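You operate a simulated robot arm through the tools that you are given. There is no shell and no other tool. Be economical: measure what you need, move in short steps, check, and stop when the job is done.

Carry out the task below with a simulated two-armed robot. There is one attempt and no reset: what you move stays moved.

TASK
Take the napkin from the worktop under the window and hang it over the handle of the oven door.

Only the result counts: the job must be done as asked and must still hold three seconds after the hand-in. Knocking over, shifting, dropping, spilling or breaking anything else fails it. Flat cloth is picked up by pressing the open fingertips on it (5 to 10 N) and closing them slowly along it; thin cloth reads only 2 to 8 mm in the jaws.

THE ROBOT
Two 7-joint arms with two-finger parallel grippers on one trunk, on a base that drives. Base frame: it is fixed to the floor where the robot stands at the start and does not move with it; the origin is under the middle of the robot, x ahead of it, y to its left, z up. Units: m, degrees, N and s.
The left shoulder is at the start at [0.07, 0.133, 1.126], the right one opposite. Payload 1.57 kg a hand.
The tool frame of a hand sits at the grasp point between the pads (the TCP): z along the fingers, y along the line on which they close. The tips reach 0.03 m beyond it. The gripper opens to 0.08 m. The fingers are 0.017 m wide and 0.012 m thick; the gripper's body (0.04 by 0.082 m) begins 0.08 m behind the TCP.
Orientation is that of the tool frame in the base frame, as [roll, pitch, yaw] about the fixed x, y, z axes, in that order (R = Rz(yaw) Ry(pitch) Rx(roll)). With the fingers straight down and closing along the base's y, the tool's x points along the base's -x, its y along +y and its z along -z.

THE INTERFACE
- The arms move only by the tool arm_command. It takes "left_increments", "right_increments" or both (then of equal length, played together; a hand with none holds still); each is text: rows parted by semicolons, each of 7 numbers parted by spaces: the opening, from 0 (shut) to 1 (fully open), then the shift along the tool's x, y, z in m, then the turn, a rotation vector about the tool's x, y, z in degrees. In form: hand dx dy dz wx wy wz; .... A call has 1 to 8 rows; each row shifts and turns the commanded pose from where the row before left it, along the tool's axes as they then stand. Each row takes 0.2 s and may step no farther than 0.05 m and 8.6 degrees from the row before; otherwise, or with a gripper value out of range, the whole call is refused. Where a pose cannot be reached the arm comes as near as it can. A force on the tool above 40 N (or 10 N above the force at the start of the call, whichever is more), or a blocked arm, ends the call early, and 0.2 s more pass. The fingers move at their own pace (about 0.153 m/s each) and stop on an object; they squeeze with about 38 N. The grip force told is the motor's: it shows also when the fingers shut on nothing. Time passes only in rows, and 0.2 s behind the last, so rows that do not move let the fingers close. It gives the time, the measured TCP pose, the force on the tool (base axes), the opening and the grip force at its end, in the units of the frame above (readings bear some noise), with the torque about the TCP (base axes, N m) and any sound that the robot's microphone picked up.
- Cameras (640 x 400 px; columns grow to the right, rows downward): "scene" is now at [0.1242, -0.0192, 1.3341]; the picture's right is [-0.26, -0.97, 0.00], its down [-0.74, 0.20, -0.64] and it looks along [0.62, -0.17, -0.77] (base axes); focal length 275 px, centre (320, 200). "left" rides on the left gripper at [0.072, 0.007, -0.122] in its tool frame; the picture's right is [-0.09, 1.00, 0.00], its down [-0.84, -0.08, -0.54] and it looks along [-0.54, -0.05, 0.84] (tool axes); focal length 238 px, centre (320, 200). "right" rides on the right gripper at [0.072, -0.007, -0.122] in its tool frame; the picture's right is [0.09, 1.00, 0.00], its down [-0.84, 0.08, -0.54] and it looks along [-0.54, 0.05, 0.84] (tool axes); focal length 238 px, centre (320, 200). There is no depth. A picture from a camera that has moved, and an enlarged one, comes with that camera's place and axes in the base frame and with its lens.
- camera(camera): a new picture of that camera. No time passes.
- move_column(by): slides the trunk up (or, below 0, down) by that many m; the arms and the scene camera ride with it, the base frame stays. It gives what a move gives, with no picture.
- steer(legs): drives the robot by 1 to 6 legs, each [ahead, left, turn to the left] in m, m and degrees, along the robot's own axes; the way and the turn of a leg run together, so that a leg with both is an arc; at most 1.5 m and 180 degrees a leg. The arms and the cameras ride along, it lands a little off, and it stops where it bumps. It gives what a move gives.
- head_to(pan, tilt): turns the head with the scene camera to pan (to the left, within 86 degrees either way) and tilt (down, from -29 to 69), counted from straight ahead of the robot. It gives what a move gives.
- close_up(camera, box): a new picture of the part [left, top, right, bottom] of that camera's present view, enlarged. No time passes.
- job_done(): hands the job in; it is judged then, once.

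Go step by step. Nothing tells you exact positions but the pictures and the camera data: compare them with the known pose of the tool, close in by small moves and look again before you grip or let go. The budget is 120 turns and 88 pictures, counting those below and the enlarged ones. Unless the task says otherwise, let go and move clear before handing in, and close with one line.

The tools are called after "Emit:" as name(argument=value, ...) on one line, values as JSON. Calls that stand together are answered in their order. arm_command: Moves the arms, as the interface text tells. Its arguments: {"type":"object","properties":{"left_increments":{"type":"string"},"right_increments":{"type":"string"}},"required":[]} The other tools are called the same way: move_column (by) slides the trunk up or down; steer (legs) drives the base; head_to (pan, tilt) turns the head that bears the scene camera; camera (camera) takes a picture; close_up (camera, box) takes an enlarged picture of a part of a camera's view; job_done () hands the job in.

At the start:

```text
time_s: 0.0
left_tool_pos: [0.5269, 0.1145, 1.0407]
left_ee_rot: [-180.0, -0.1, -179.9]
left_force: [0.3, -0.1, -0.7]
left_ft_torque: [0.03, 0.01, -0.03]
left_finger_gap: 0.0801
left_grip_force: 0.1
right_tool_pos: [0.4011, -0.2822, 1.0461]
right_ee_rot: [180.0, -0.1, 180.0]
right_force: [-0.6, 0.2, -0.2]
right_ft_torque: [0.04, -0.01, -0.01]
right_finger_gap: 0.08
right_grip_force: 0.0
trunk travel left (down, up): [-0.7, 0.24]
robot x, y, heading: [-0.0028, 0.0038, 0.1]
head pan, tilt: [-15.0, 50.1]
```

scene: 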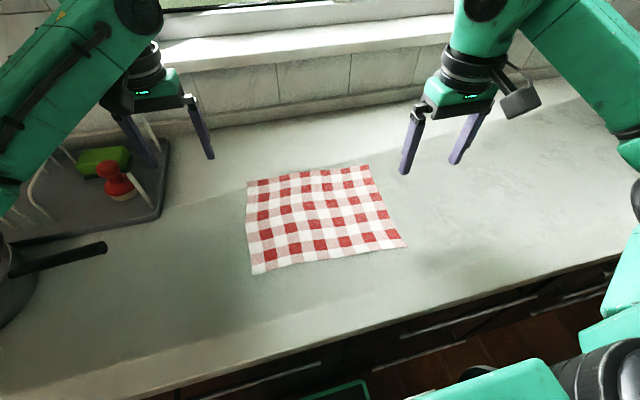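
right: 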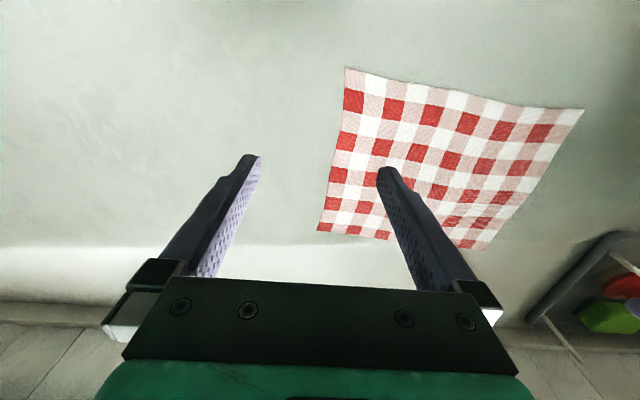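
left: 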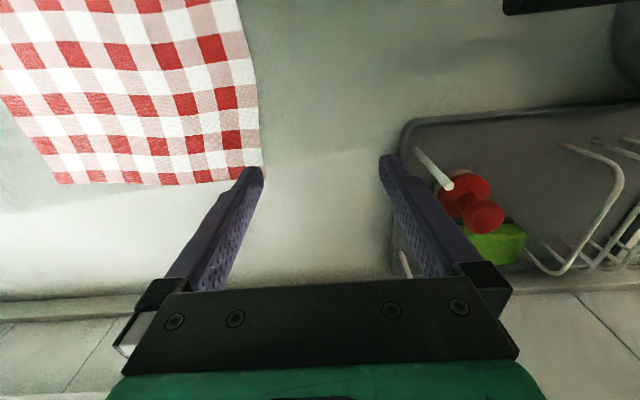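

The napkin lies flat at about x 0.38–0.64, y −0.29–0.04. Next I look for the oven.

Emit:
head_to(pan=-80, tilt=30)

Emit:
camera(camera="scene")

Emit:
head_to(pan=80, tilt=30)

Emit:
camera(camera="scene")

```text
time_s: 1.4
left_tool_pos: [0.5272, 0.1145, 1.0399]
left_ee_rot: [180.0, 0.0, -179.9]
left_force: [-0.9, 0.1, -0.3]
left_ft_torque: [0.0, 0.02, -0.02]
left_finger_gap: 0.0801
left_grip_force: 0.0
right_tool_pos: [0.4019, -0.2802, 1.0456]
right_ee_rot: [-179.9, 0.0, 179.9]
right_force: [0.3, -0.6, -0.7]
right_ft_torque: [0.01, -0.01, -0.02]
right_finger_gap: 0.0801
right_grip_force: 0.0
trunk travel left (down, up): [-0.7, 0.24]
robot x, y, heading: [-0.0007, 0.0009, 0.1]
head pan, tilt: [-80.0, 30.0]
```

```text
84 pictures are left
camera scene: at [0.0658, -0.0883, 1.3637], right [-0.98, -0.17, 0.0], down [-0.09, 0.49, -0.87], along [0.15, -0.85, -0.5], focal length 275 px, centre (320, 200)
```

scene: 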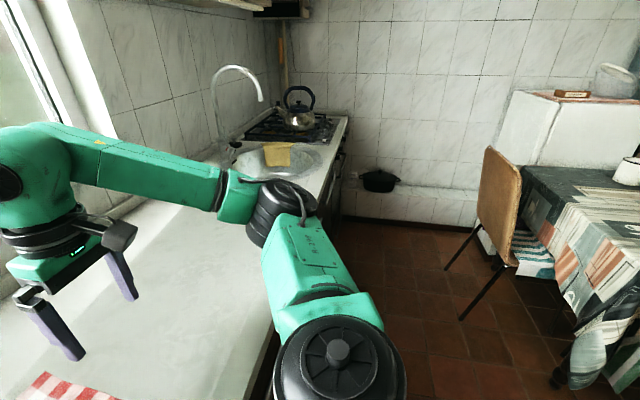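

```text
time_s: 3.8
left_tool_pos: [0.5269, 0.1155, 1.0397]
left_ee_rot: [-179.9, 0.0, -179.9]
left_force: [-0.8, 0.0, -0.1]
left_ft_torque: [0.01, 0.01, -0.01]
left_finger_gap: 0.0798
left_grip_force: 0.0
right_tool_pos: [0.4008, -0.2797, 1.0456]
right_ee_rot: [179.9, 0.0, -180.0]
right_force: [0.3, -0.3, 0.1]
right_ft_torque: [0.03, 0.01, 0.01]
right_finger_gap: 0.08
right_grip_force: 0.0
trunk travel left (down, up): [-0.7, 0.24]
robot x, y, heading: [-0.0017, -0.0004, 0.2]
head pan, tilt: [80.0, 30.0]
```

```text
83 pictures are left
camera scene: at [0.0657, 0.0898, 1.3638], right [0.98, -0.17, 0.0], down [-0.09, -0.49, -0.87], along [0.15, 0.85, -0.5], focal length 275 px, centre (320, 200)
```

scene: 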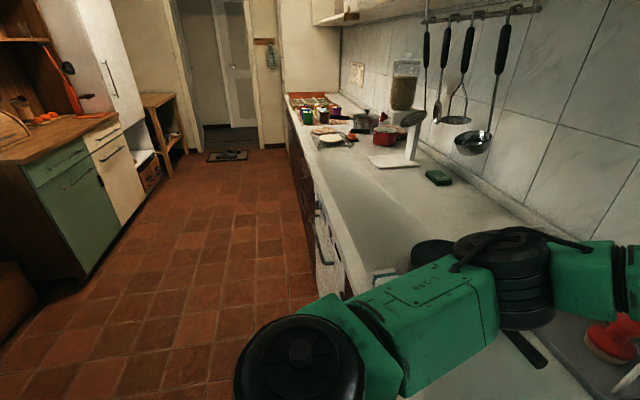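

The hob is at the right end of the counter. On the left there is a white front with a bar handle, so I enlarge both.

Emit:
close_up(camera="scene", box=[260, 150, 420, 310])

Emit:
head_to(pan=-86, tilt=25)

Emit:
close_up(camera="scene", box=[200, 60, 420, 240])

```text
2.50 times, centred on (340, 230) of scene
camera zoom: at [0.0657, 0.0898, 1.3638], right [0.98, -0.17, 0.0], down [-0.09, -0.49, -0.87], along [0.15, 0.85, -0.5], focal length 688 px, centre (270, 125)
```

zoom: 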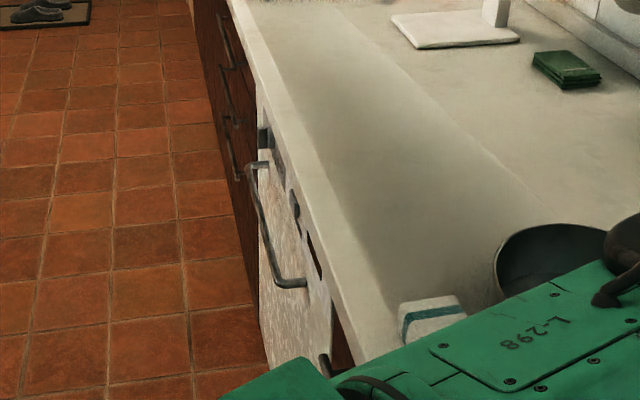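

```text
time_s: 6.3
left_tool_pos: [0.5278, 0.1141, 1.0418]
left_ee_rot: [-180.0, -0.1, -180.0]
left_force: [-0.1, -0.6, 1.2]
left_ft_torque: [-0.01, 0.02, 0.04]
left_finger_gap: 0.0802
left_grip_force: 0.1
right_tool_pos: [0.4016, -0.2797, 1.0456]
right_ee_rot: [-179.9, 0.0, 180.0]
right_force: [-0.6, -0.2, 0.0]
right_ft_torque: [0.0, 0.01, -0.01]
right_finger_gap: 0.0802
right_grip_force: 0.0
trunk travel left (down, up): [-0.7, 0.24]
robot x, y, heading: [-0.0007, -0.0015, 0.0]
head pan, tilt: [-85.9, 25.0]
```

```text
2.22 times, centred on (310, 150) of scene
camera zoom: at [0.0565, -0.0912, 1.3717], right [-1.0, -0.07, 0.0], down [-0.03, 0.42, -0.91], along [0.06, -0.9, -0.42], focal length 612 px, centre (342, 311)
```

zoom: 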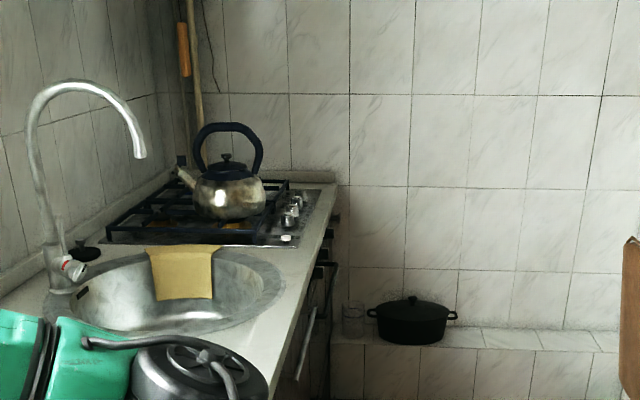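

There are two candidates: the white appliance on the left (handle around y 0.8–1.1) and whatever is under the hob on the right. I back off a little to see both fronts.

Emit:
steer(legs=[[-0.3, 0, 0]])

Emit:
head_to(pan=65, tilt=30)

Emit:
camera(camera="scene")

Emit:
head_to(pan=-72, tilt=25)

Emit:
camera(camera="scene")

```text
time_s: 8.4
left_tool_pos: [0.227, 0.113, 1.0393]
left_ee_rot: [-179.9, -0.2, 179.9]
left_force: [0.4, -0.3, -0.1]
left_ft_torque: [0.0, 0.02, 0.02]
left_finger_gap: 0.0801
left_grip_force: 0.0
right_tool_pos: [0.0987, -0.2823, 1.0459]
right_ee_rot: [180.0, -0.1, 179.9]
right_force: [-0.2, -0.4, -0.5]
right_ft_torque: [-0.04, 0.01, -0.02]
right_finger_gap: 0.0798
right_grip_force: 0.0
trunk travel left (down, up): [-0.7, 0.24]
robot x, y, heading: [-0.3034, 0.0039, 0.0]
head pan, tilt: [-85.9, 25.0]
```

```text
time_s: 10.8
left_tool_pos: [0.2256, 0.1139, 1.0409]
left_ee_rot: [179.9, -0.1, 179.9]
left_force: [0.4, -0.5, 0.5]
left_ft_torque: [0.0, 0.01, -0.01]
left_finger_gap: 0.08
left_grip_force: 0.1
right_tool_pos: [0.0993, -0.2821, 1.0458]
right_ee_rot: [-180.0, 0.0, 179.8]
right_force: [0.1, 0.2, 0.0]
right_ft_torque: [-0.02, 0.0, 0.01]
right_finger_gap: 0.0802
right_grip_force: 0.1
trunk travel left (down, up): [-0.7, 0.24]
robot x, y, heading: [-0.3053, 0.0008, -0.1]
head pan, tilt: [65.0, 30.0]
```

```text
80 pictures are left
camera scene: at [-0.2137, 0.0829, 1.3638], right [0.9, -0.43, 0.0], down [-0.21, -0.45, -0.87], along [0.37, 0.78, -0.5], focal length 275 px, centre (320, 200)
```

scene: 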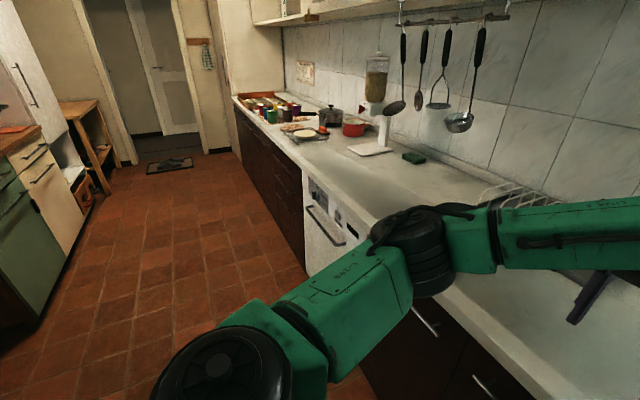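

```text
time_s: 13.0
left_tool_pos: [0.224, 0.1137, 1.0396]
left_ee_rot: [-179.9, 0.0, 179.9]
left_force: [0.2, 0.7, 0.2]
left_ft_torque: [0.02, 0.03, 0.02]
left_finger_gap: 0.0798
left_grip_force: 0.1
right_tool_pos: [0.098, -0.2817, 1.0464]
right_ee_rot: [-180.0, 0.1, 179.7]
right_force: [-0.4, 0.1, 0.1]
right_ft_torque: [0.01, -0.01, -0.01]
right_finger_gap: 0.08
right_grip_force: 0.0
trunk travel left (down, up): [-0.7, 0.24]
robot x, y, heading: [-0.3037, 0.0021, -0.5]
head pan, tilt: [-72.0, 25.0]
```

```text
79 pictures are left
camera scene: at [-0.2239, -0.0867, 1.3717], right [-0.95, -0.31, 0.0], down [-0.13, 0.4, -0.91], along [0.28, -0.86, -0.42], focal length 275 px, centre (320, 200)
```

scene: 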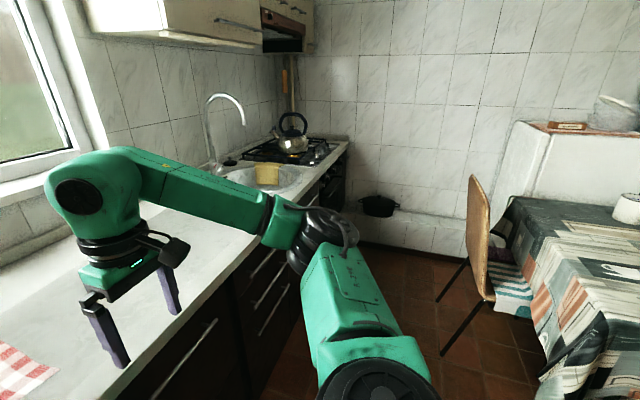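

Emit:
close_up(camera="scene", box=[260, 120, 380, 240])

Emit:
head_to(pan=65, tilt=30)

Emit:
close_up(camera="scene", box=[280, 160, 400, 280])

```text
3.33 times, centred on (320, 180) of scene
camera zoom: at [-0.2239, -0.0867, 1.3717], right [-0.95, -0.31, 0.0], down [-0.13, 0.4, -0.91], along [0.28, -0.86, -0.42], focal length 918 px, centre (320, 267)
```

zoom: 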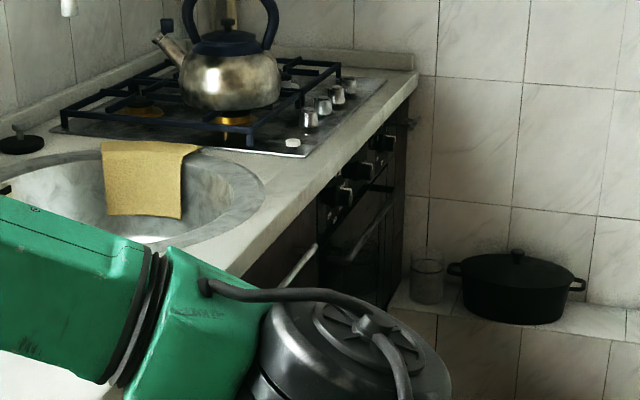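

```text
time_s: 15.2
left_tool_pos: [0.2249, 0.1142, 1.04]
left_ee_rot: [180.0, 0.0, 179.9]
left_force: [-0.5, -0.7, 0.4]
left_ft_torque: [-0.01, -0.02, -0.01]
left_finger_gap: 0.08
left_grip_force: 0.0
right_tool_pos: [0.098, -0.2809, 1.0458]
right_ee_rot: [180.0, -0.1, 179.8]
right_force: [-1.1, -0.4, -0.7]
right_ft_torque: [-0.03, -0.01, -0.01]
right_finger_gap: 0.0799
right_grip_force: 0.0
trunk travel left (down, up): [-0.7, 0.24]
robot x, y, heading: [-0.3028, 0.0009, -0.3]
head pan, tilt: [65.0, 30.0]
```

```text
3.33 times, centred on (340, 220) of scene
camera zoom: at [-0.2137, 0.0829, 1.3638], right [0.9, -0.43, 0.0], down [-0.21, -0.45, -0.87], along [0.37, 0.78, -0.5], focal length 918 px, centre (253, 133)
```

zoom: 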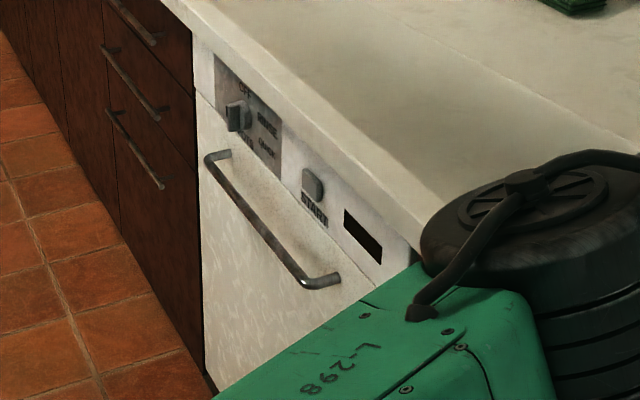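

The left one is a dishwasher (RINSE/DRY/START). The oven is under the hob at the right, and since it is on the same counter front I can face it with the same heading. I drive part way there to study its handle before picking.

Emit:
steer(legs=[[0.1, 0, 0], [0, -0.8, 0]])

Emit:
head_to(pan=-65, tilt=28)

Emit:
camera(camera="scene")

```text
time_s: 20.1
left_tool_pos: [0.3239, -0.6767, 1.0404]
left_ee_rot: [-179.9, 0.0, -179.9]
left_force: [-0.3, 0.6, -0.7]
left_ft_torque: [-0.01, -0.01, 0.03]
left_finger_gap: 0.08
left_grip_force: 0.0
right_tool_pos: [0.1982, -1.0707, 1.0463]
right_ee_rot: [-180.0, 0.0, 180.0]
right_force: [-0.2, -0.1, 0.0]
right_ft_torque: [0.0, 0.01, 0.01]
right_finger_gap: 0.0799
right_grip_force: 0.0
trunk travel left (down, up): [-0.7, 0.24]
robot x, y, heading: [-0.2056, -0.7907, 0.1]
head pan, tilt: [65.0, 30.0]
```

```text
time_s: 22.3
left_tool_pos: [0.3245, -0.6773, 1.0404]
left_ee_rot: [-179.9, 0.0, -179.9]
left_force: [0.1, -0.3, 0.0]
left_ft_torque: [0.04, -0.01, -0.04]
left_finger_gap: 0.0801
left_grip_force: 0.0
right_tool_pos: [0.1982, -1.0721, 1.0459]
right_ee_rot: [-180.0, 0.0, -179.9]
right_force: [0.4, 0.2, -1.0]
right_ft_torque: [0.06, 0.0, 0.03]
right_finger_gap: 0.0799
right_grip_force: 0.1
trunk travel left (down, up): [-0.7, 0.24]
robot x, y, heading: [-0.207, -0.7915, 0.2]
head pan, tilt: [-65.0, 28.0]
```

```text
76 pictures are left
camera scene: at [-0.1149, -0.8735, 1.3669], right [-0.91, -0.42, 0.0], down [-0.2, 0.43, -0.88], along [0.37, -0.8, -0.47], focal length 275 px, centre (320, 200)
```

scene: 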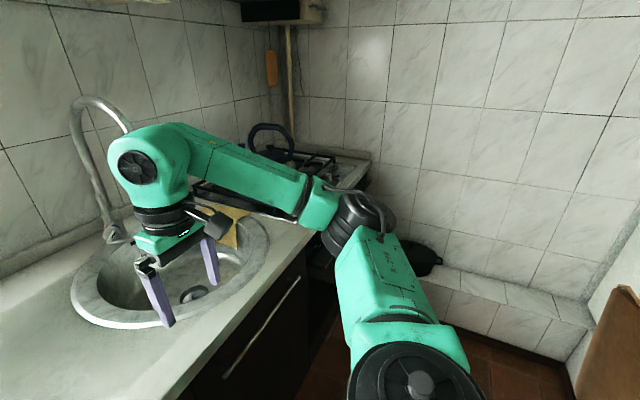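

My own arm hides the oven. I draw the hands in and drive on until I am near it.

Emit:
arm_command(left_increments="1 0.05 0 0 0 0 0;1 0.05 0 0 0 0 0;1 0.05 0 0 0 0 0;1 0.05 0 0 0 0 0;1 0.02 0 0 0 0 0", right_increments="1 0.04 0 0 0 0 0;1 0.04 0 0 0 0 0;1 0.02 0 0 0 0 0;1 0 0 0 0 0 0;1 0 0 0 0 0 0")

Emit:
steer(legs=[[0.05, 0, 0], [0, -0.8, 0]])

Emit:
head_to(pan=-35, tilt=50)

Emit:
camera(camera="scene")

```text
time_s: 23.5
left_tool_pos: [0.1036, -0.6771, 1.0409]
left_ee_rot: [-179.9, 0.0, -179.8]
left_force: [0.5, -0.1, -0.7]
left_ft_torque: [-0.01, 0.02, 0.05]
left_finger_gap: 0.0798
left_grip_force: 0.1
right_tool_pos: [0.0984, -1.0726, 1.0456]
right_ee_rot: [180.0, 0.0, -180.0]
right_force: [0.4, 1.1, -0.1]
right_ft_torque: [0.0, 0.02, 0.01]
right_finger_gap: 0.0802
right_grip_force: 0.1
trunk travel left (down, up): [-0.7, 0.24]
robot x, y, heading: [-0.2014, -0.7953, 0.4]
head pan, tilt: [-65.0, 28.0]
```

```text
time_s: 28.3
left_tool_pos: [0.1521, -1.4779, 1.0408]
left_ee_rot: [-180.0, 0.0, -180.0]
left_force: [-0.2, -0.3, 0.0]
left_ft_torque: [-0.01, 0.0, -0.01]
left_finger_gap: 0.0797
left_grip_force: 0.0
right_tool_pos: [0.1479, -1.8748, 1.0448]
right_ee_rot: [-180.0, 0.0, 179.9]
right_force: [-0.6, 0.0, -0.7]
right_ft_torque: [0.02, -0.01, -0.01]
right_finger_gap: 0.08
right_grip_force: 0.1
trunk travel left (down, up): [-0.7, 0.24]
robot x, y, heading: [-0.1523, -1.5948, -0.1]
head pan, tilt: [-65.0, 28.0]
```

```text
time_s: 29.2
left_tool_pos: [0.1535, -1.4793, 1.0411]
left_ee_rot: [180.0, 0.1, 179.9]
left_force: [0.6, -0.2, 0.0]
left_ft_torque: [0.0, 0.02, 0.04]
left_finger_gap: 0.08
left_grip_force: 0.1
right_tool_pos: [0.1476, -1.8748, 1.0447]
right_ee_rot: [180.0, -0.1, 179.8]
right_force: [-0.3, -0.8, 0.3]
right_ft_torque: [0.01, -0.03, 0.0]
right_finger_gap: 0.0801
right_grip_force: 0.1
trunk travel left (down, up): [-0.7, 0.24]
robot x, y, heading: [-0.154, -1.5924, -0.2]
head pan, tilt: [-35.0, 50.0]
```

```text
75 pictures are left
camera scene: at [-0.0413, -1.6372, 1.3343], right [-0.58, -0.82, 0.0], down [-0.63, 0.44, -0.64], along [0.53, -0.37, -0.77], focal length 275 px, centre (320, 200)
```

scene: 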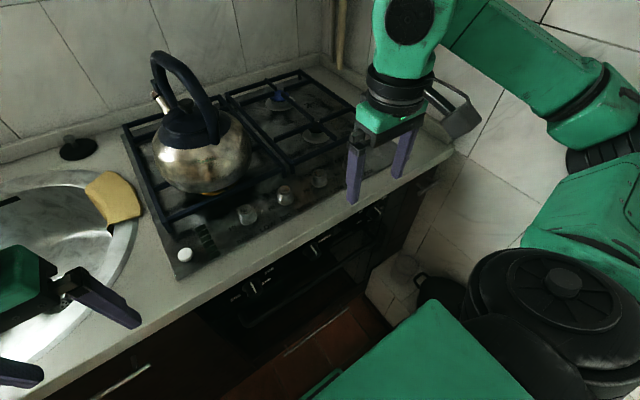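

I'm beside the oven now; zoom on its front.

Emit:
close_up(camera="scene", box=[180, 190, 440, 360])

Emit:
camera(camera="right")

```text
2.35 times, centred on (310, 275) of scene
camera zoom: at [-0.0413, -1.6372, 1.3343], right [-0.58, -0.82, 0.0], down [-0.63, 0.44, -0.64], along [0.53, -0.37, -0.77], focal length 648 px, centre (344, 24)
```

zoom: 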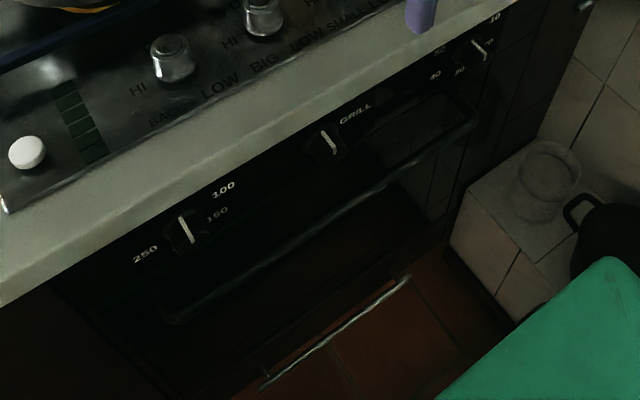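

```text
73 pictures are left
camera right: at [0.076, -1.88, 1.1665], right [-0.09, 1.0, 0.0], down [0.84, 0.08, 0.54], along [0.54, 0.05, -0.84], focal length 238 px, centre (320, 200)
```

right: 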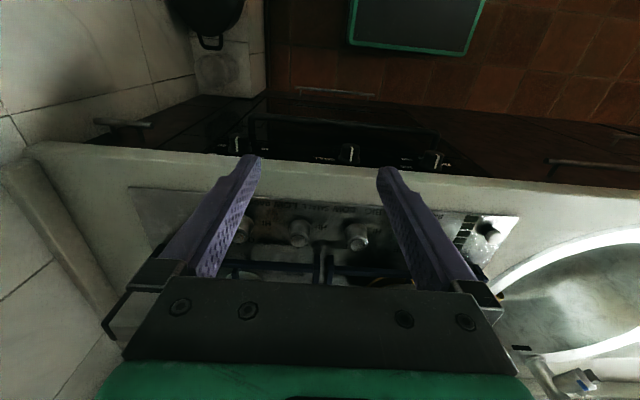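

Emit:
close_up(camera="right", box=[200, 80, 500, 200])

Emit:
arm_command(left_increments="1 0 0 0 0 0 0", right_increments="1 0.05 0 0 0 0 0;1 0.05 0 0 0 0 0;1 0.05 0 0 0 0 0")

```text
2.13 times, centred on (350, 140) of right
camera zoom: at [0.076, -1.88, 1.1665], right [-0.09, 1.0, 0.0], down [0.84, 0.08, 0.54], along [0.54, 0.05, -0.84], focal length 508 px, centre (256, 328)
```

zoom: 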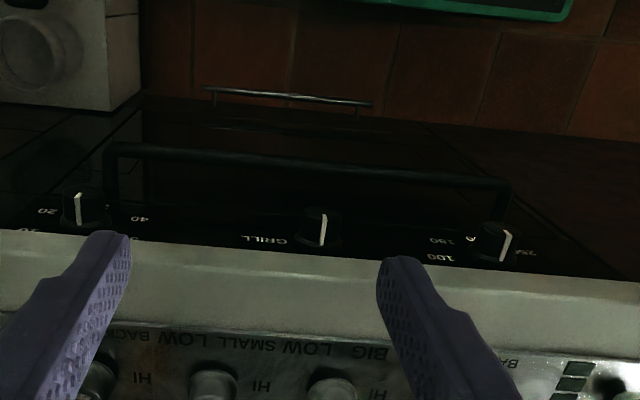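

```text
refused: give rows for one hand, or as many for the one as for the other
```

The oven is confirmed, with knobs above the door. Its bar is about 0.4 m long (y −1.61 to −2.03) at x≈0.22, z≈0.6, about 5–6 cm off the door. I go back to the napkin to take its near edge with both hands.

Emit:
steer(legs=[[0, 1.5, 0], [0.15, 0.0, 0]])

Emit:
head_to(pan=0, tilt=55)

Emit:
camera(camera="scene")

```text
time_s: 37.6
left_tool_pos: [0.2881, 0.0358, 1.0408]
left_ee_rot: [180.0, 0.1, -178.8]
left_force: [0.3, 0.7, 0.4]
left_ft_torque: [0.0, -0.03, 0.0]
left_finger_gap: 0.0802
left_grip_force: 0.0
right_tool_pos: [0.2898, -0.36, 1.0459]
right_ee_rot: [-180.0, 0.0, -179.0]
right_force: [0.0, -0.1, 0.3]
right_ft_torque: [0.0, 0.01, 0.03]
right_finger_gap: 0.0799
right_grip_force: 0.0
trunk travel left (down, up): [-0.7, 0.24]
robot x, y, heading: [-0.0142, -0.0833, 1.0]
head pan, tilt: [-35.0, 50.0]
```

```text
time_s: 38.7
left_tool_pos: [0.2893, 0.0355, 1.0406]
left_ee_rot: [180.0, 0.0, -178.9]
left_force: [0.4, -0.6, 0.2]
left_ft_torque: [0.02, -0.01, 0.04]
left_finger_gap: 0.08
left_grip_force: 0.1
right_tool_pos: [0.2904, -0.3603, 1.0455]
right_ee_rot: [-179.9, 0.0, -179.0]
right_force: [-0.6, 1.0, -0.9]
right_ft_torque: [0.0, 0.0, -0.01]
right_finger_gap: 0.0797
right_grip_force: 0.1
trunk travel left (down, up): [-0.7, 0.24]
robot x, y, heading: [-0.0175, -0.0874, 1.0]
head pan, tilt: [0.0, 55.0]
```

```text
71 pictures are left
camera scene: at [0.1059, -0.0824, 1.3278], right [0.02, -1.0, 0.0], down [-0.82, -0.01, -0.57], along [0.57, 0.01, -0.82], focal length 275 px, centre (320, 200)
```

scene: 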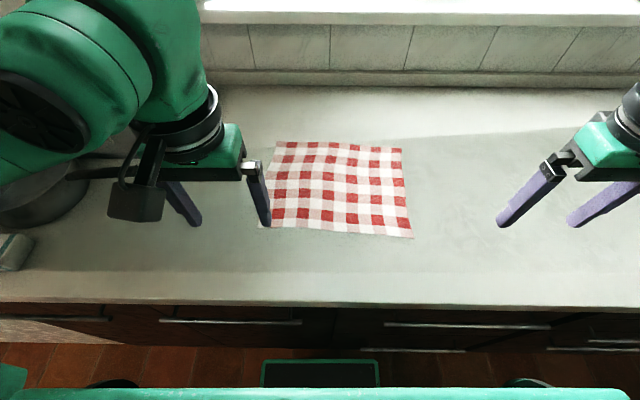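

The napkin's near edge runs from (0.373, −0.27) to (0.390, 0.054). I bring both hands over points about 1.5 cm inside it, fingers 5 cm apart.

Emit:
arm_command(left_increments="0.6 -0.0226 -0.0031 0.036 0 0 0;0.6 -0.0226 -0.0031 0.036 0 0 0;0.6 -0.0226 -0.0031 0.036 0 0 0;0.6 -0.0226 -0.0031 0.036 0 0 0;0.6 -0.0226 -0.0031 0.03 0 0 0;0.6 0 0 0 0 0 0", right_increments="0.6 -0.02 0.025 0.036 0 0 0;0.6 -0.02 0.025 0.036 0 0 0;0.6 -0.02 0.025 0.036 0 0 0;0.6 -0.02 0.025 0.036 0 0 0;0.6 -0.02 0.025 0.03 0 0 0;0.6 0 0 0 0 0 0")

Emit:
camera(camera="scene")

Emit:
camera(camera="left")

Emit:
camera(camera="right")

```text
time_s: 39.8
left_tool_pos: [0.3914, 0.0212, 0.8908]
left_ee_rot: [-179.4, 1.3, -178.9]
left_force: [-1.6, -0.1, 12.7]
left_ft_torque: [-0.37, 0.16, -0.08]
left_finger_gap: 0.0477
left_grip_force: 0.1
right_tool_pos: [0.3784, -0.2475, 0.8902]
right_ee_rot: [179.7, 0.5, -178.9]
right_force: [-1.8, 0.8, 7.9]
right_ft_torque: [0.25, 0.13, 0.05]
right_finger_gap: 0.048
right_grip_force: 0.1
trunk travel left (down, up): [-0.7, 0.24]
robot x, y, heading: [-0.0181, -0.0836, 1.1]
head pan, tilt: [0.0, 55.0]
stopped in row 5 (left hand): the force on the tool passed its limit (the readings are from after the stop); the commanded pose is now the measured one
```

```text
70 pictures are left
camera scene: at [0.1032, -0.0819, 1.3283], right [0.02, -1.0, 0.0], down [-0.82, -0.01, -0.58], along [0.58, 0.01, -0.82], focal length 275 px, centre (320, 200)
```

scene: 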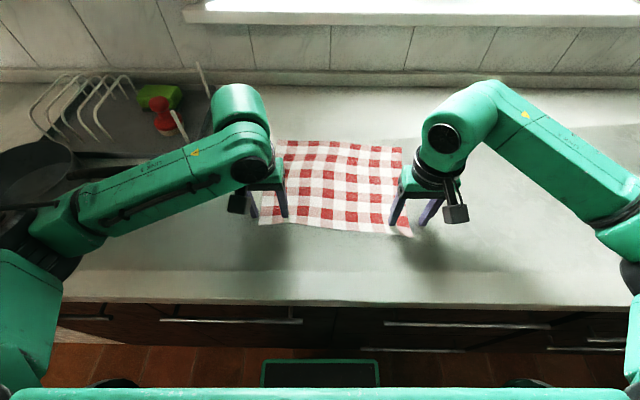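

```text
69 pictures are left
camera left: at [0.3163, 0.0282, 1.0107], right [0.08, 1.0, -0.01], down [0.82, -0.06, 0.56], along [0.56, -0.05, -0.83], focal length 238 px, centre (320, 200)
```

left: 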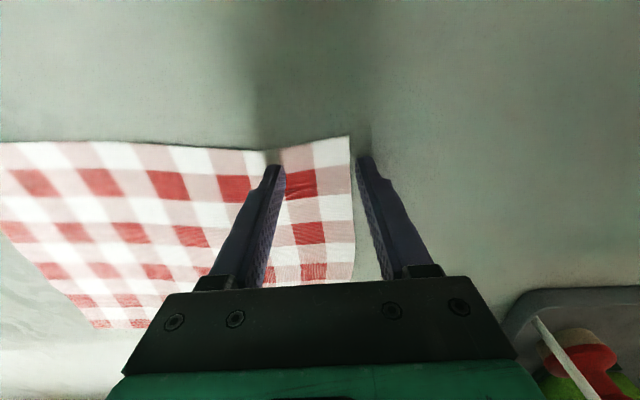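

```text
68 pictures are left
camera right: at [0.3056, -0.2535, 1.0116], right [-0.11, 0.99, 0.0], down [0.83, 0.09, 0.55], along [0.54, 0.06, -0.84], focal length 238 px, centre (320, 200)
```

right: 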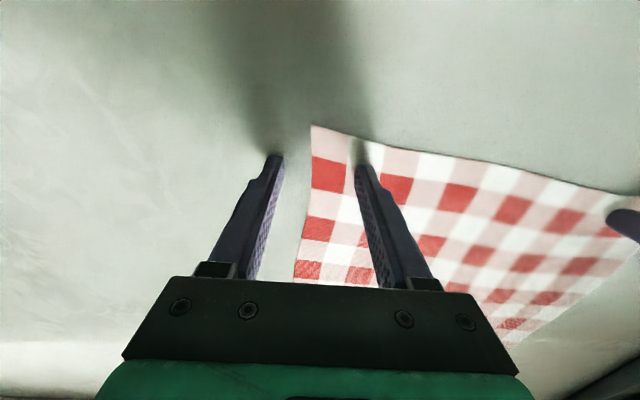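

Forces appeared earlier than expected; I hold still to read the force at rest.

Emit:
arm_command(left_increments="0.6 0 0 0 0 0 0;0.6 0 0 0 0 0 0", right_increments="0.6 0 0 0 0 0 0;0.6 0 0 0 0 0 0")

Emit:
close_up(camera="right", box=[220, 90, 460, 240])

```text
time_s: 40.4
left_tool_pos: [0.3925, 0.0208, 0.8906]
left_ee_rot: [-179.3, 1.3, -179.0]
left_force: [1.0, 0.3, 17.6]
left_ft_torque: [-0.51, 0.04, 0.07]
left_finger_gap: 0.0479
left_grip_force: 0.1
right_tool_pos: [0.379, -0.2454, 0.8898]
right_ee_rot: [179.7, 0.5, -178.9]
right_force: [0.9, 0.2, 12.6]
right_ft_torque: [0.39, 0.05, -0.05]
right_finger_gap: 0.048
right_grip_force: 0.0
trunk travel left (down, up): [-0.7, 0.24]
robot x, y, heading: [-0.0171, -0.0867, 1.1]
head pan, tilt: [0.0, 55.0]
```

```text
2.67 times, centred on (340, 165) of right
camera zoom: at [0.3057, -0.2536, 1.0115], right [-0.11, 0.99, 0.0], down [0.83, 0.09, 0.55], along [0.55, 0.06, -0.84], focal length 636 px, centre (267, 293)
```

zoom: 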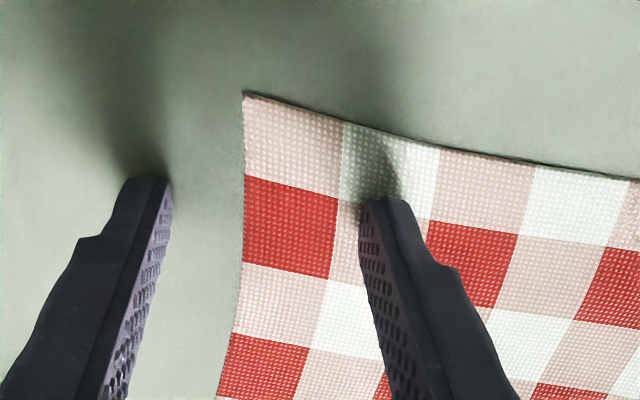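

The fingertips rest on the surface, so it is really at z≈0.86 and the napkin is nearer than I computed. The outer finger of each hand is off the cloth. I lift, shift both inward, then lower gently.

Emit:
arm_command(left_increments="0.6 0 0 -0.02 0 0 0;0.6 0.006 -0.03 0 0 0 0;0.6 0 0 0.014 0 0 0;0.6 0 0 0.003 0 0 0;0.6 0 0 0 0 0 0", right_increments="0.6 0 0 -0.02 0 0 0;0.6 0.008 0.032 0 0 0 0;0.6 0 0 0.014 0 0 0;0.6 0 0 0.003 0 0 0;0.6 0 0 0 0 0 0")

Emit:
close_up(camera="left", box=[200, 90, 440, 240])

Emit:
close_up(camera="right", box=[200, 90, 440, 240])

```text
time_s: 41.6
left_tool_pos: [0.3865, -0.0087, 0.8923]
left_ee_rot: [-179.5, 1.2, -179.1]
left_force: [0.1, 0.2, 0.1]
left_ft_torque: [0.03, -0.01, 0.01]
left_finger_gap: 0.048
left_grip_force: 0.0
right_tool_pos: [0.3712, -0.2153, 0.8914]
right_ee_rot: [179.8, 0.2, -179.0]
right_force: [0.2, -0.9, 0.4]
right_ft_torque: [-0.02, 0.0, 0.01]
right_finger_gap: 0.0479
right_grip_force: 0.2
trunk travel left (down, up): [-0.7, 0.24]
robot x, y, heading: [-0.0131, -0.0894, 1.1]
head pan, tilt: [0.0, 55.0]
```

```text
2.67 times, centred on (320, 165) of left
camera zoom: at [0.313, -0.0018, 1.0122], right [0.08, 1.0, -0.01], down [0.83, -0.06, 0.56], along [0.56, -0.05, -0.83], focal length 636 px, centre (320, 293)
```

zoom: 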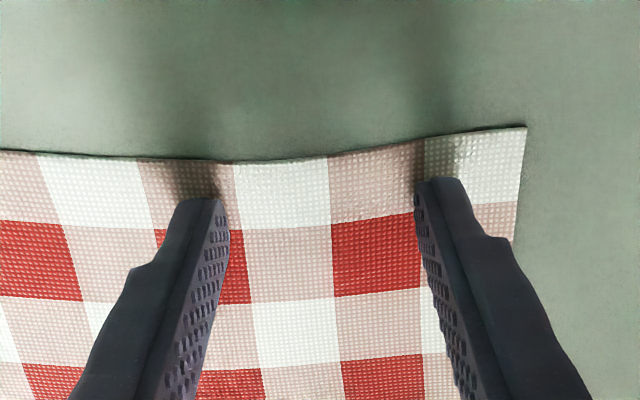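

```text
2.67 times, centred on (320, 165) of right
camera zoom: at [0.2996, -0.2219, 1.0126], right [-0.11, 0.99, 0.0], down [0.83, 0.09, 0.55], along [0.54, 0.06, -0.84], focal length 636 px, centre (320, 293)
```

zoom: 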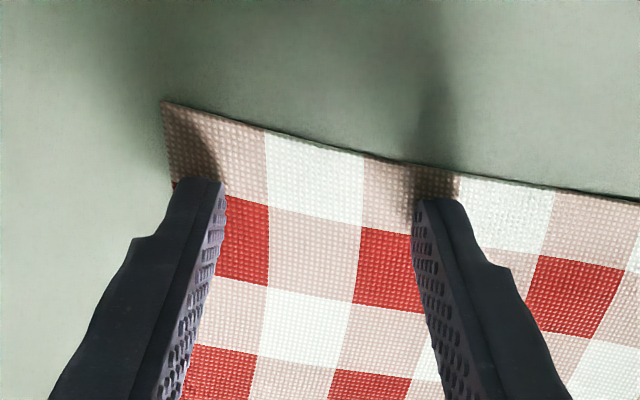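

Both are over the cloth. I move the right a centimetre further in and press lightly.

Emit:
arm_command(left_increments="0.6 0 0 0 0 0 0;0.6 0 0 0.001 0 0 0;0.6 0 0 0 0 0 0", right_increments="0.6 0 0.008 0 0 0 0;0.6 0 0 0.001 0 0 0;0.6 0 0 0 0 0 0")

```text
time_s: 42.4
left_tool_pos: [0.387, -0.0083, 0.8918]
left_ee_rot: [-179.4, 1.3, -179.0]
left_force: [1.1, 0.0, 3.0]
left_ft_torque: [0.14, 0.05, -0.03]
left_finger_gap: 0.048
left_grip_force: 0.1
right_tool_pos: [0.3703, -0.2069, 0.8917]
right_ee_rot: [179.8, 0.3, -178.9]
right_force: [0.5, -0.2, 2.6]
right_ft_torque: [-0.06, 0.0, 0.0]
right_finger_gap: 0.048
right_grip_force: 0.0
trunk travel left (down, up): [-0.7, 0.24]
robot x, y, heading: [-0.0147, -0.0847, 0.9]
head pan, tilt: [0.0, 55.0]
```

Contact is light at about 3 N. I press a touch more and close slowly along the cloth.

Emit:
arm_command(left_increments="0.6 0 0 0.001 0 0 0;0.5 0 0 0 0 0 0;0.4 0 0 0 0 0 0;0.3 0 0 0 0 0 0;0.2 0 0 0 0 0 0;0.1 0 0 0 0 0 0;0 0 0 0 0 0 0;0 0 0 0 0 0 0", right_increments="0.6 0 0 0.001 0 0 0;0.5 0 0 0 0 0 0;0.4 0 0 0 0 0 0;0.3 0 0 0 0 0 0;0.2 0 0 0 0 0 0;0.1 0 0 0 0 0 0;0 0 0 0 0 0 0;0 0 0 0 0 0 0")

Emit:
close_up(camera="left", box=[200, 90, 440, 240])

Emit:
close_up(camera="right", box=[200, 90, 440, 240])

```text
time_s: 44.2
left_tool_pos: [0.3842, -0.0094, 0.891]
left_ee_rot: [-179.4, 1.3, -179.1]
left_force: [1.0, -0.3, 15.6]
left_ft_torque: [0.03, 0.06, -0.01]
left_finger_gap: 0.0018
left_grip_force: 23.5
right_tool_pos: [0.3685, -0.2069, 0.8912]
right_ee_rot: [179.7, 0.5, -179.0]
right_force: [0.8, 0.1, 13.4]
right_ft_torque: [-0.07, 0.02, 0.01]
right_finger_gap: 0.0021
right_grip_force: 23.5
trunk travel left (down, up): [-0.7, 0.24]
robot x, y, heading: [-0.0168, -0.0903, 0.9]
head pan, tilt: [0.0, 55.0]
```

```text
2.67 times, centred on (320, 165) of left
camera zoom: at [0.3109, -0.0021, 1.0113], right [0.08, 1.0, -0.01], down [0.83, -0.06, 0.56], along [0.56, -0.05, -0.83], focal length 636 px, centre (320, 293)
```

zoom: 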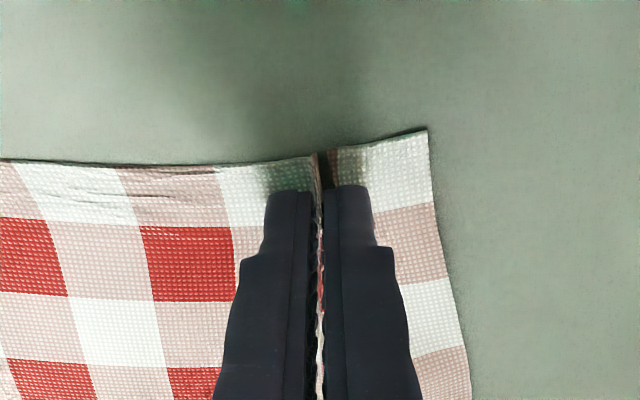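

```text
2.67 times, centred on (320, 165) of right
camera zoom: at [0.2968, -0.214, 1.0119], right [-0.11, 0.99, 0.0], down [0.83, 0.09, 0.55], along [0.54, 0.06, -0.84], focal length 636 px, centre (320, 293)
```

zoom: 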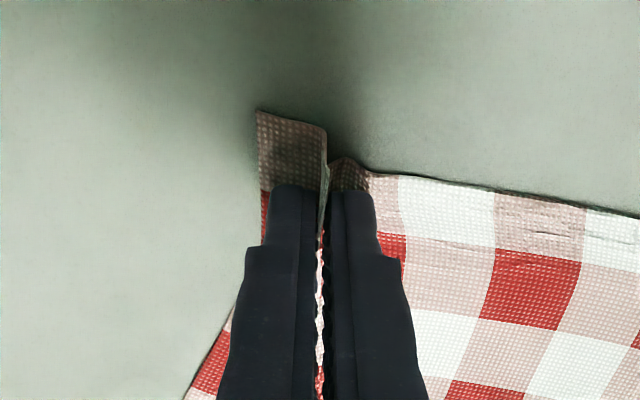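

Both fingers hold a fold of cloth (about 2 mm each). I lift slowly.

Emit:
arm_command(left_increments="0 0 0 -0.01 0 0 0;0 0 0 -0.02 0 0 0;0 0 0 -0.03 0 0 0;0 0 0 -0.03 0 0 0;0 0 0 -0.03 0 0 0;0 0 0 -0.03 0 0 0;0 0 0 -0.03 0 0 0;0 0 0 -0.03 0 0 0", right_increments="0 0 0 -0.01 0 0 0;0 0 0 -0.02 0 0 0;0 0 0 -0.03 0 0 0;0 0 0 -0.03 0 0 0;0 0 0 -0.03 0 0 0;0 0 0 -0.03 0 0 0;0 0 0 -0.03 0 0 0;0 0 0 -0.03 0 0 0")

Emit:
move_column(by=0.15)

Emit:
camera(camera="scene")

```text
time_s: 46.0
left_tool_pos: [0.3825, -0.0061, 1.0997]
left_ee_rot: [-179.6, 1.1, -178.9]
left_force: [-0.8, -0.7, -0.6]
left_ft_torque: [-0.07, 0.01, -0.02]
left_finger_gap: 0.0017
left_grip_force: 23.6
right_tool_pos: [0.3686, -0.2086, 1.0999]
right_ee_rot: [179.7, 0.2, -179.0]
right_force: [0.3, 0.1, -0.2]
right_ft_torque: [0.06, 0.0, -0.01]
right_finger_gap: 0.0018
right_grip_force: 23.8
trunk travel left (down, up): [-0.7, 0.24]
robot x, y, heading: [-0.0185, -0.0867, 1.0]
head pan, tilt: [0.0, 55.0]
```

```text
time_s: 47.8
left_tool_pos: [0.3833, -0.0085, 1.2489]
left_ee_rot: [-179.5, 1.1, -179.0]
left_force: [0.5, -0.9, -0.7]
left_ft_torque: [-0.04, -0.02, 0.02]
left_finger_gap: 0.0015
left_grip_force: 23.0
right_tool_pos: [0.371, -0.2086, 1.2491]
right_ee_rot: [179.7, 0.2, -178.8]
right_force: [0.9, 0.6, -0.6]
right_ft_torque: [-0.02, -0.01, 0.02]
right_finger_gap: 0.0019
right_grip_force: 23.4
trunk travel left (down, up): [-0.85, 0.09]
robot x, y, heading: [-0.0156, -0.0815, 0.9]
head pan, tilt: [0.0, 55.0]
```

```text
62 pictures are left
camera scene: at [0.1065, -0.0823, 1.4777], right [0.02, -1.0, 0.0], down [-0.82, -0.01, -0.57], along [0.57, 0.01, -0.82], focal length 275 px, centre (320, 200)
```

scene: 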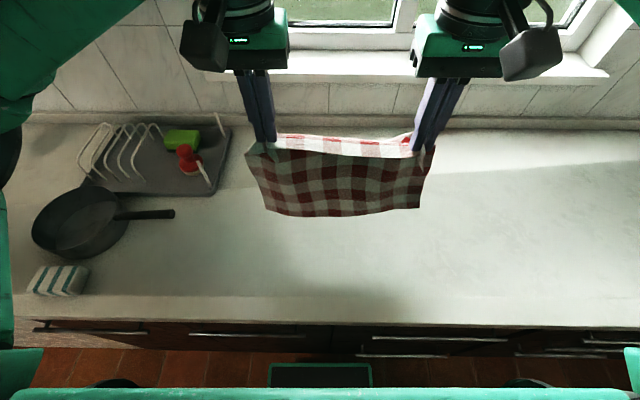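

The napkin hangs evenly from both hands. I draw it clear of the counter and drive toward the oven.

Emit:
arm_command(left_increments="0 0.03 0.004 0 0 0 0;0 0.03 0.004 0 0 0 0", right_increments="0 0.025 -0.003 0 0 0 0;0 0.025 -0.003 0 0 0 0")

Emit:
steer(legs=[[-0.14, 0, -1], [0, -1.4, 0]])

Emit:
head_to(pan=-50, tilt=50)

Emit:
camera(camera="scene")

```text
time_s: 48.4
left_tool_pos: [0.32, -0.0013, 1.2497]
left_ee_rot: [-179.3, 1.2, -179.1]
left_force: [0.8, -19.1, 0.1]
left_ft_torque: [-0.59, -0.02, 0.07]
left_finger_gap: 0.002
left_grip_force: 23.7
right_tool_pos: [0.3167, -0.2139, 1.252]
right_ee_rot: [179.4, 0.4, -178.8]
right_force: [-0.4, 19.5, -0.5]
right_ft_torque: [0.58, -0.01, 0.04]
right_finger_gap: 0.0021
right_grip_force: 24.1
trunk travel left (down, up): [-0.85, 0.09]
robot x, y, heading: [-0.0178, -0.0834, 0.9]
head pan, tilt: [0.0, 55.0]
```

```text
time_s: 56.3
left_tool_pos: [0.1848, -1.4115, 1.2484]
left_ee_rot: [-179.2, 1.2, 179.9]
left_force: [0.2, -22.1, 0.1]
left_ft_torque: [-0.67, 0.02, 0.01]
left_finger_gap: 0.002
left_grip_force: 23.3
right_tool_pos: [0.1782, -1.6246, 1.2496]
right_ee_rot: [179.6, 0.3, -179.9]
right_force: [0.4, 22.4, -0.8]
right_ft_torque: [0.66, 0.01, 0.08]
right_finger_gap: 0.0019
right_grip_force: 24.2
trunk travel left (down, up): [-0.85, 0.09]
robot x, y, heading: [-0.1569, -1.4899, 0.0]
head pan, tilt: [0.0, 55.0]
```

```text
time_s: 57.5
left_tool_pos: [0.1851, -1.4134, 1.2481]
left_ee_rot: [-179.0, 1.1, 179.9]
left_force: [0.2, -18.9, -0.1]
left_ft_torque: [-0.57, 0.0, 0.02]
left_finger_gap: 0.0018
left_grip_force: 23.4
right_tool_pos: [0.1781, -1.6241, 1.2499]
right_ee_rot: [179.5, 0.3, -179.8]
right_force: [0.0, 18.9, 0.1]
right_ft_torque: [0.58, 0.0, 0.11]
right_finger_gap: 0.0022
right_grip_force: 23.6
trunk travel left (down, up): [-0.85, 0.09]
robot x, y, heading: [-0.1564, -1.4895, -0.1]
head pan, tilt: [-50.0, 50.0]
```

```text
61 pictures are left
camera scene: at [-0.0558, -1.5483, 1.4842], right [-0.77, -0.64, 0.0], down [-0.49, 0.59, -0.64], along [0.41, -0.49, -0.77], focal length 275 px, centre (320, 200)
```

scene: 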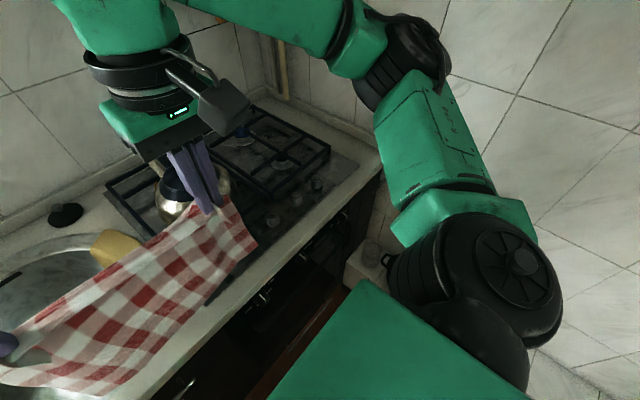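

The cloth is taut; I slacken it slightly, move to about y −1.67 (staying short of the wall ledge), and look at the handle.

Emit:
arm_command(left_increments="0 0 -0.004 0 0 0 0;0 0 0 0 0 0 0", right_increments="0 0 0.004 0 0 0 0;0 0 0 0 0 0 0")

Emit:
steer(legs=[[0, -0.17, 0]])

Emit:
head_to(pan=-20, tilt=62)

Emit:
camera(camera="scene")

```text
time_s: 58.1
left_tool_pos: [0.1848, -1.4151, 1.249]
left_ee_rot: [-179.3, 1.1, -180.0]
left_force: [0.1, -5.8, 0.6]
left_ft_torque: [-0.18, -0.01, 0.0]
left_finger_gap: 0.0018
left_grip_force: 23.4
right_tool_pos: [0.1788, -1.622, 1.251]
right_ee_rot: [179.6, 0.2, 180.0]
right_force: [-0.3, 5.8, -0.3]
right_ft_torque: [0.16, -0.01, 0.05]
right_finger_gap: 0.0022
right_grip_force: 23.4
trunk travel left (down, up): [-0.85, 0.09]
robot x, y, heading: [-0.1513, -1.4901, 0.2]
head pan, tilt: [-50.0, 50.0]
```

```text
time_s: 59.5
left_tool_pos: [0.1852, -1.5843, 1.2484]
left_ee_rot: [-179.2, 1.1, -179.9]
left_force: [-0.2, -5.1, 0.4]
left_ft_torque: [-0.19, 0.01, 0.0]
left_finger_gap: 0.0018
left_grip_force: 23.3
right_tool_pos: [0.1795, -1.7875, 1.251]
right_ee_rot: [179.8, 0.3, -179.9]
right_force: [0.3, 5.5, -0.2]
right_ft_torque: [0.11, 0.01, 0.02]
right_finger_gap: 0.0021
right_grip_force: 23.4
trunk travel left (down, up): [-0.85, 0.09]
robot x, y, heading: [-0.1537, -1.6609, 0.2]
head pan, tilt: [-50.0, 50.0]
```

```text
time_s: 60.5
left_tool_pos: [0.1849, -1.5871, 1.2493]
left_ee_rot: [-179.3, 1.2, -180.0]
left_force: [-0.2, -4.3, 0.0]
left_ft_torque: [-0.11, 0.04, 0.0]
left_finger_gap: 0.0015
left_grip_force: 23.4
right_tool_pos: [0.1784, -1.7921, 1.2495]
right_ee_rot: [179.5, 0.3, -179.9]
right_force: [-0.3, 4.6, -0.1]
right_ft_torque: [0.17, 0.01, 0.02]
right_finger_gap: 0.002
right_grip_force: 23.5
trunk travel left (down, up): [-0.85, 0.09]
robot x, y, heading: [-0.1527, -1.6581, -0.1]
head pan, tilt: [-20.0, 62.0]
```

```text
60 pictures are left
camera scene: at [-0.0449, -1.6834, 1.4694], right [-0.34, -0.94, 0.0], down [-0.83, 0.3, -0.47], along [0.44, -0.16, -0.88], focal length 275 px, centre (320, 200)
```

scene: 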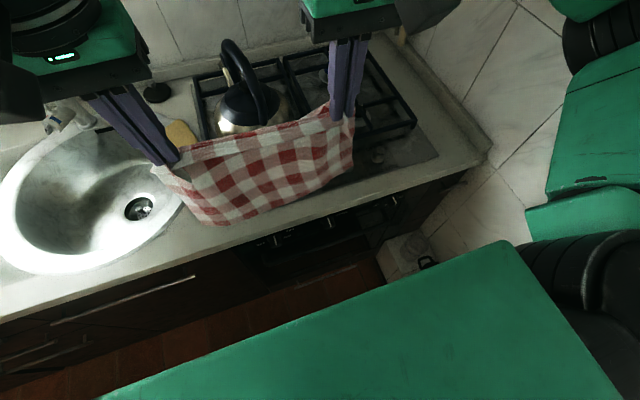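

Emit:
close_up(camera="scene", box=[210, 160, 430, 300])

Emit:
move_column(by=-0.15)

Emit:
close_up(camera="scene", box=[210, 160, 430, 300])

```text
2.86 times, centred on (320, 230) of scene
camera zoom: at [-0.0449, -1.6834, 1.4694], right [-0.34, -0.94, 0.0], down [-0.83, 0.3, -0.47], along [0.44, -0.16, -0.88], focal length 787 px, centre (320, 114)
```

zoom: 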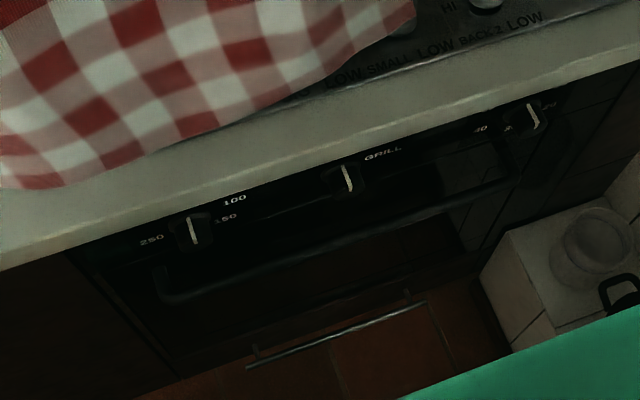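

```text
time_s: 62.2
left_tool_pos: [0.1848, -1.5873, 1.0988]
left_ee_rot: [-179.2, 1.2, 179.9]
left_force: [-0.2, -4.6, -0.4]
left_ft_torque: [-0.15, -0.01, 0.04]
left_finger_gap: 0.0018
left_grip_force: 23.7
right_tool_pos: [0.1786, -1.7919, 1.1017]
right_ee_rot: [179.5, 0.4, -179.9]
right_force: [-0.6, 4.7, 0.0]
right_ft_torque: [0.17, -0.01, 0.04]
right_finger_gap: 0.0019
right_grip_force: 23.3
trunk travel left (down, up): [-0.7, 0.24]
robot x, y, heading: [-0.1557, -1.6623, -0.1]
head pan, tilt: [-20.0, 62.0]
```

```text
2.86 times, centred on (320, 230) of scene
camera zoom: at [-0.045, -1.6825, 1.3194], right [-0.34, -0.94, 0.0], down [-0.83, 0.3, -0.47], along [0.44, -0.16, -0.88], focal length 787 px, centre (320, 114)
```

zoom: 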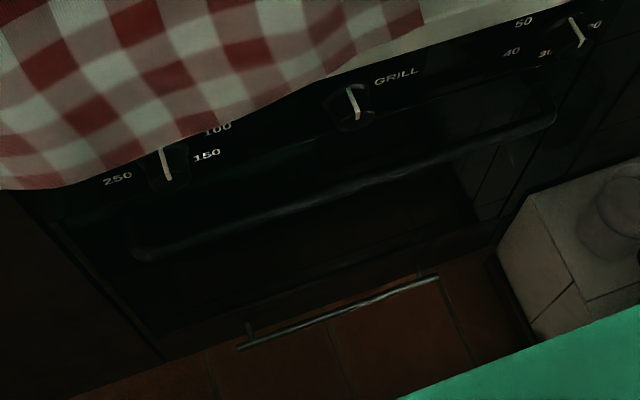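

The bar is at about x≈0.22, z≈0.62 (y −1.60 to −2.01), with the counter lip and knobs barely further out than the gap behind it. So I will tilt the fingers forward to reach under the lip. First I shift both hands 0.11 to the right and tilt them.

Emit:
arm_command(left_increments="0 0 -0.018 0 0 -6 0;0 0 -0.018 0 0 -6 0;0 0 -0.018 0 0 -6 0;0 0 -0.018 0 0 -6 0;0 0 -0.018 0 0 -6 0;0 0 -0.02 0 0 -6 0;0 0 0 0 0 -6 0;0 0 0 0 0 -6 0", right_increments="0 0 -0.018 0 0 -6 0;0 0 -0.018 0 0 -6 0;0 0 -0.018 0 0 -6 0;0 0 -0.018 0 0 -6 0;0 0 -0.018 0 0 -6 0;0 0 -0.02 0 0 -6 0;0 0 0 0 0 -6 0;0 0 0 0 0 -6 0")

Emit:
camera(camera="scene")

```text
time_s: 64.0
left_tool_pos: [0.186, -1.6985, 1.1002]
left_ee_rot: [-178.5, 49.0, -178.4]
left_force: [-0.7, -10.7, 0.1]
left_ft_torque: [-0.22, 0.03, -0.23]
left_finger_gap: 0.0016
left_grip_force: 23.4
right_tool_pos: [0.1816, -1.9063, 1.1009]
right_ee_rot: [178.3, 45.7, 178.6]
right_force: [0.1, 10.1, -0.6]
right_ft_torque: [0.2, 0.01, 0.31]
right_finger_gap: 0.0019
right_grip_force: 23.4
right hand out of reach, approached as far as the arm can: row 8
trunk travel left (down, up): [-0.7, 0.24]
robot x, y, heading: [-0.1558, -1.6602, -0.2]
head pan, tilt: [-20.0, 62.0]
```

```text
57 pictures are left
camera scene: at [-0.0439, -1.6838, 1.3193], right [-0.34, -0.94, 0.0], down [-0.83, 0.3, -0.47], along [0.44, -0.16, -0.88], focal length 275 px, centre (320, 200)
```

scene: 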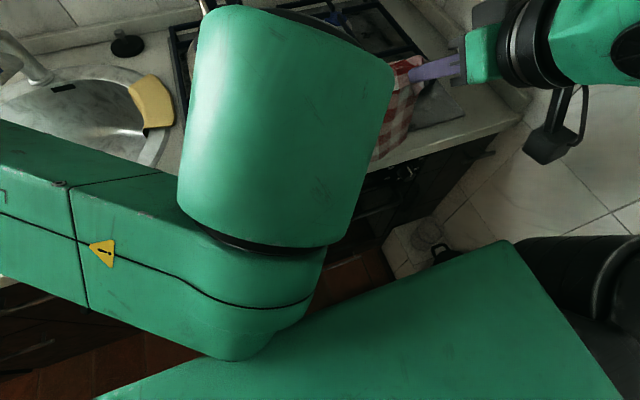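

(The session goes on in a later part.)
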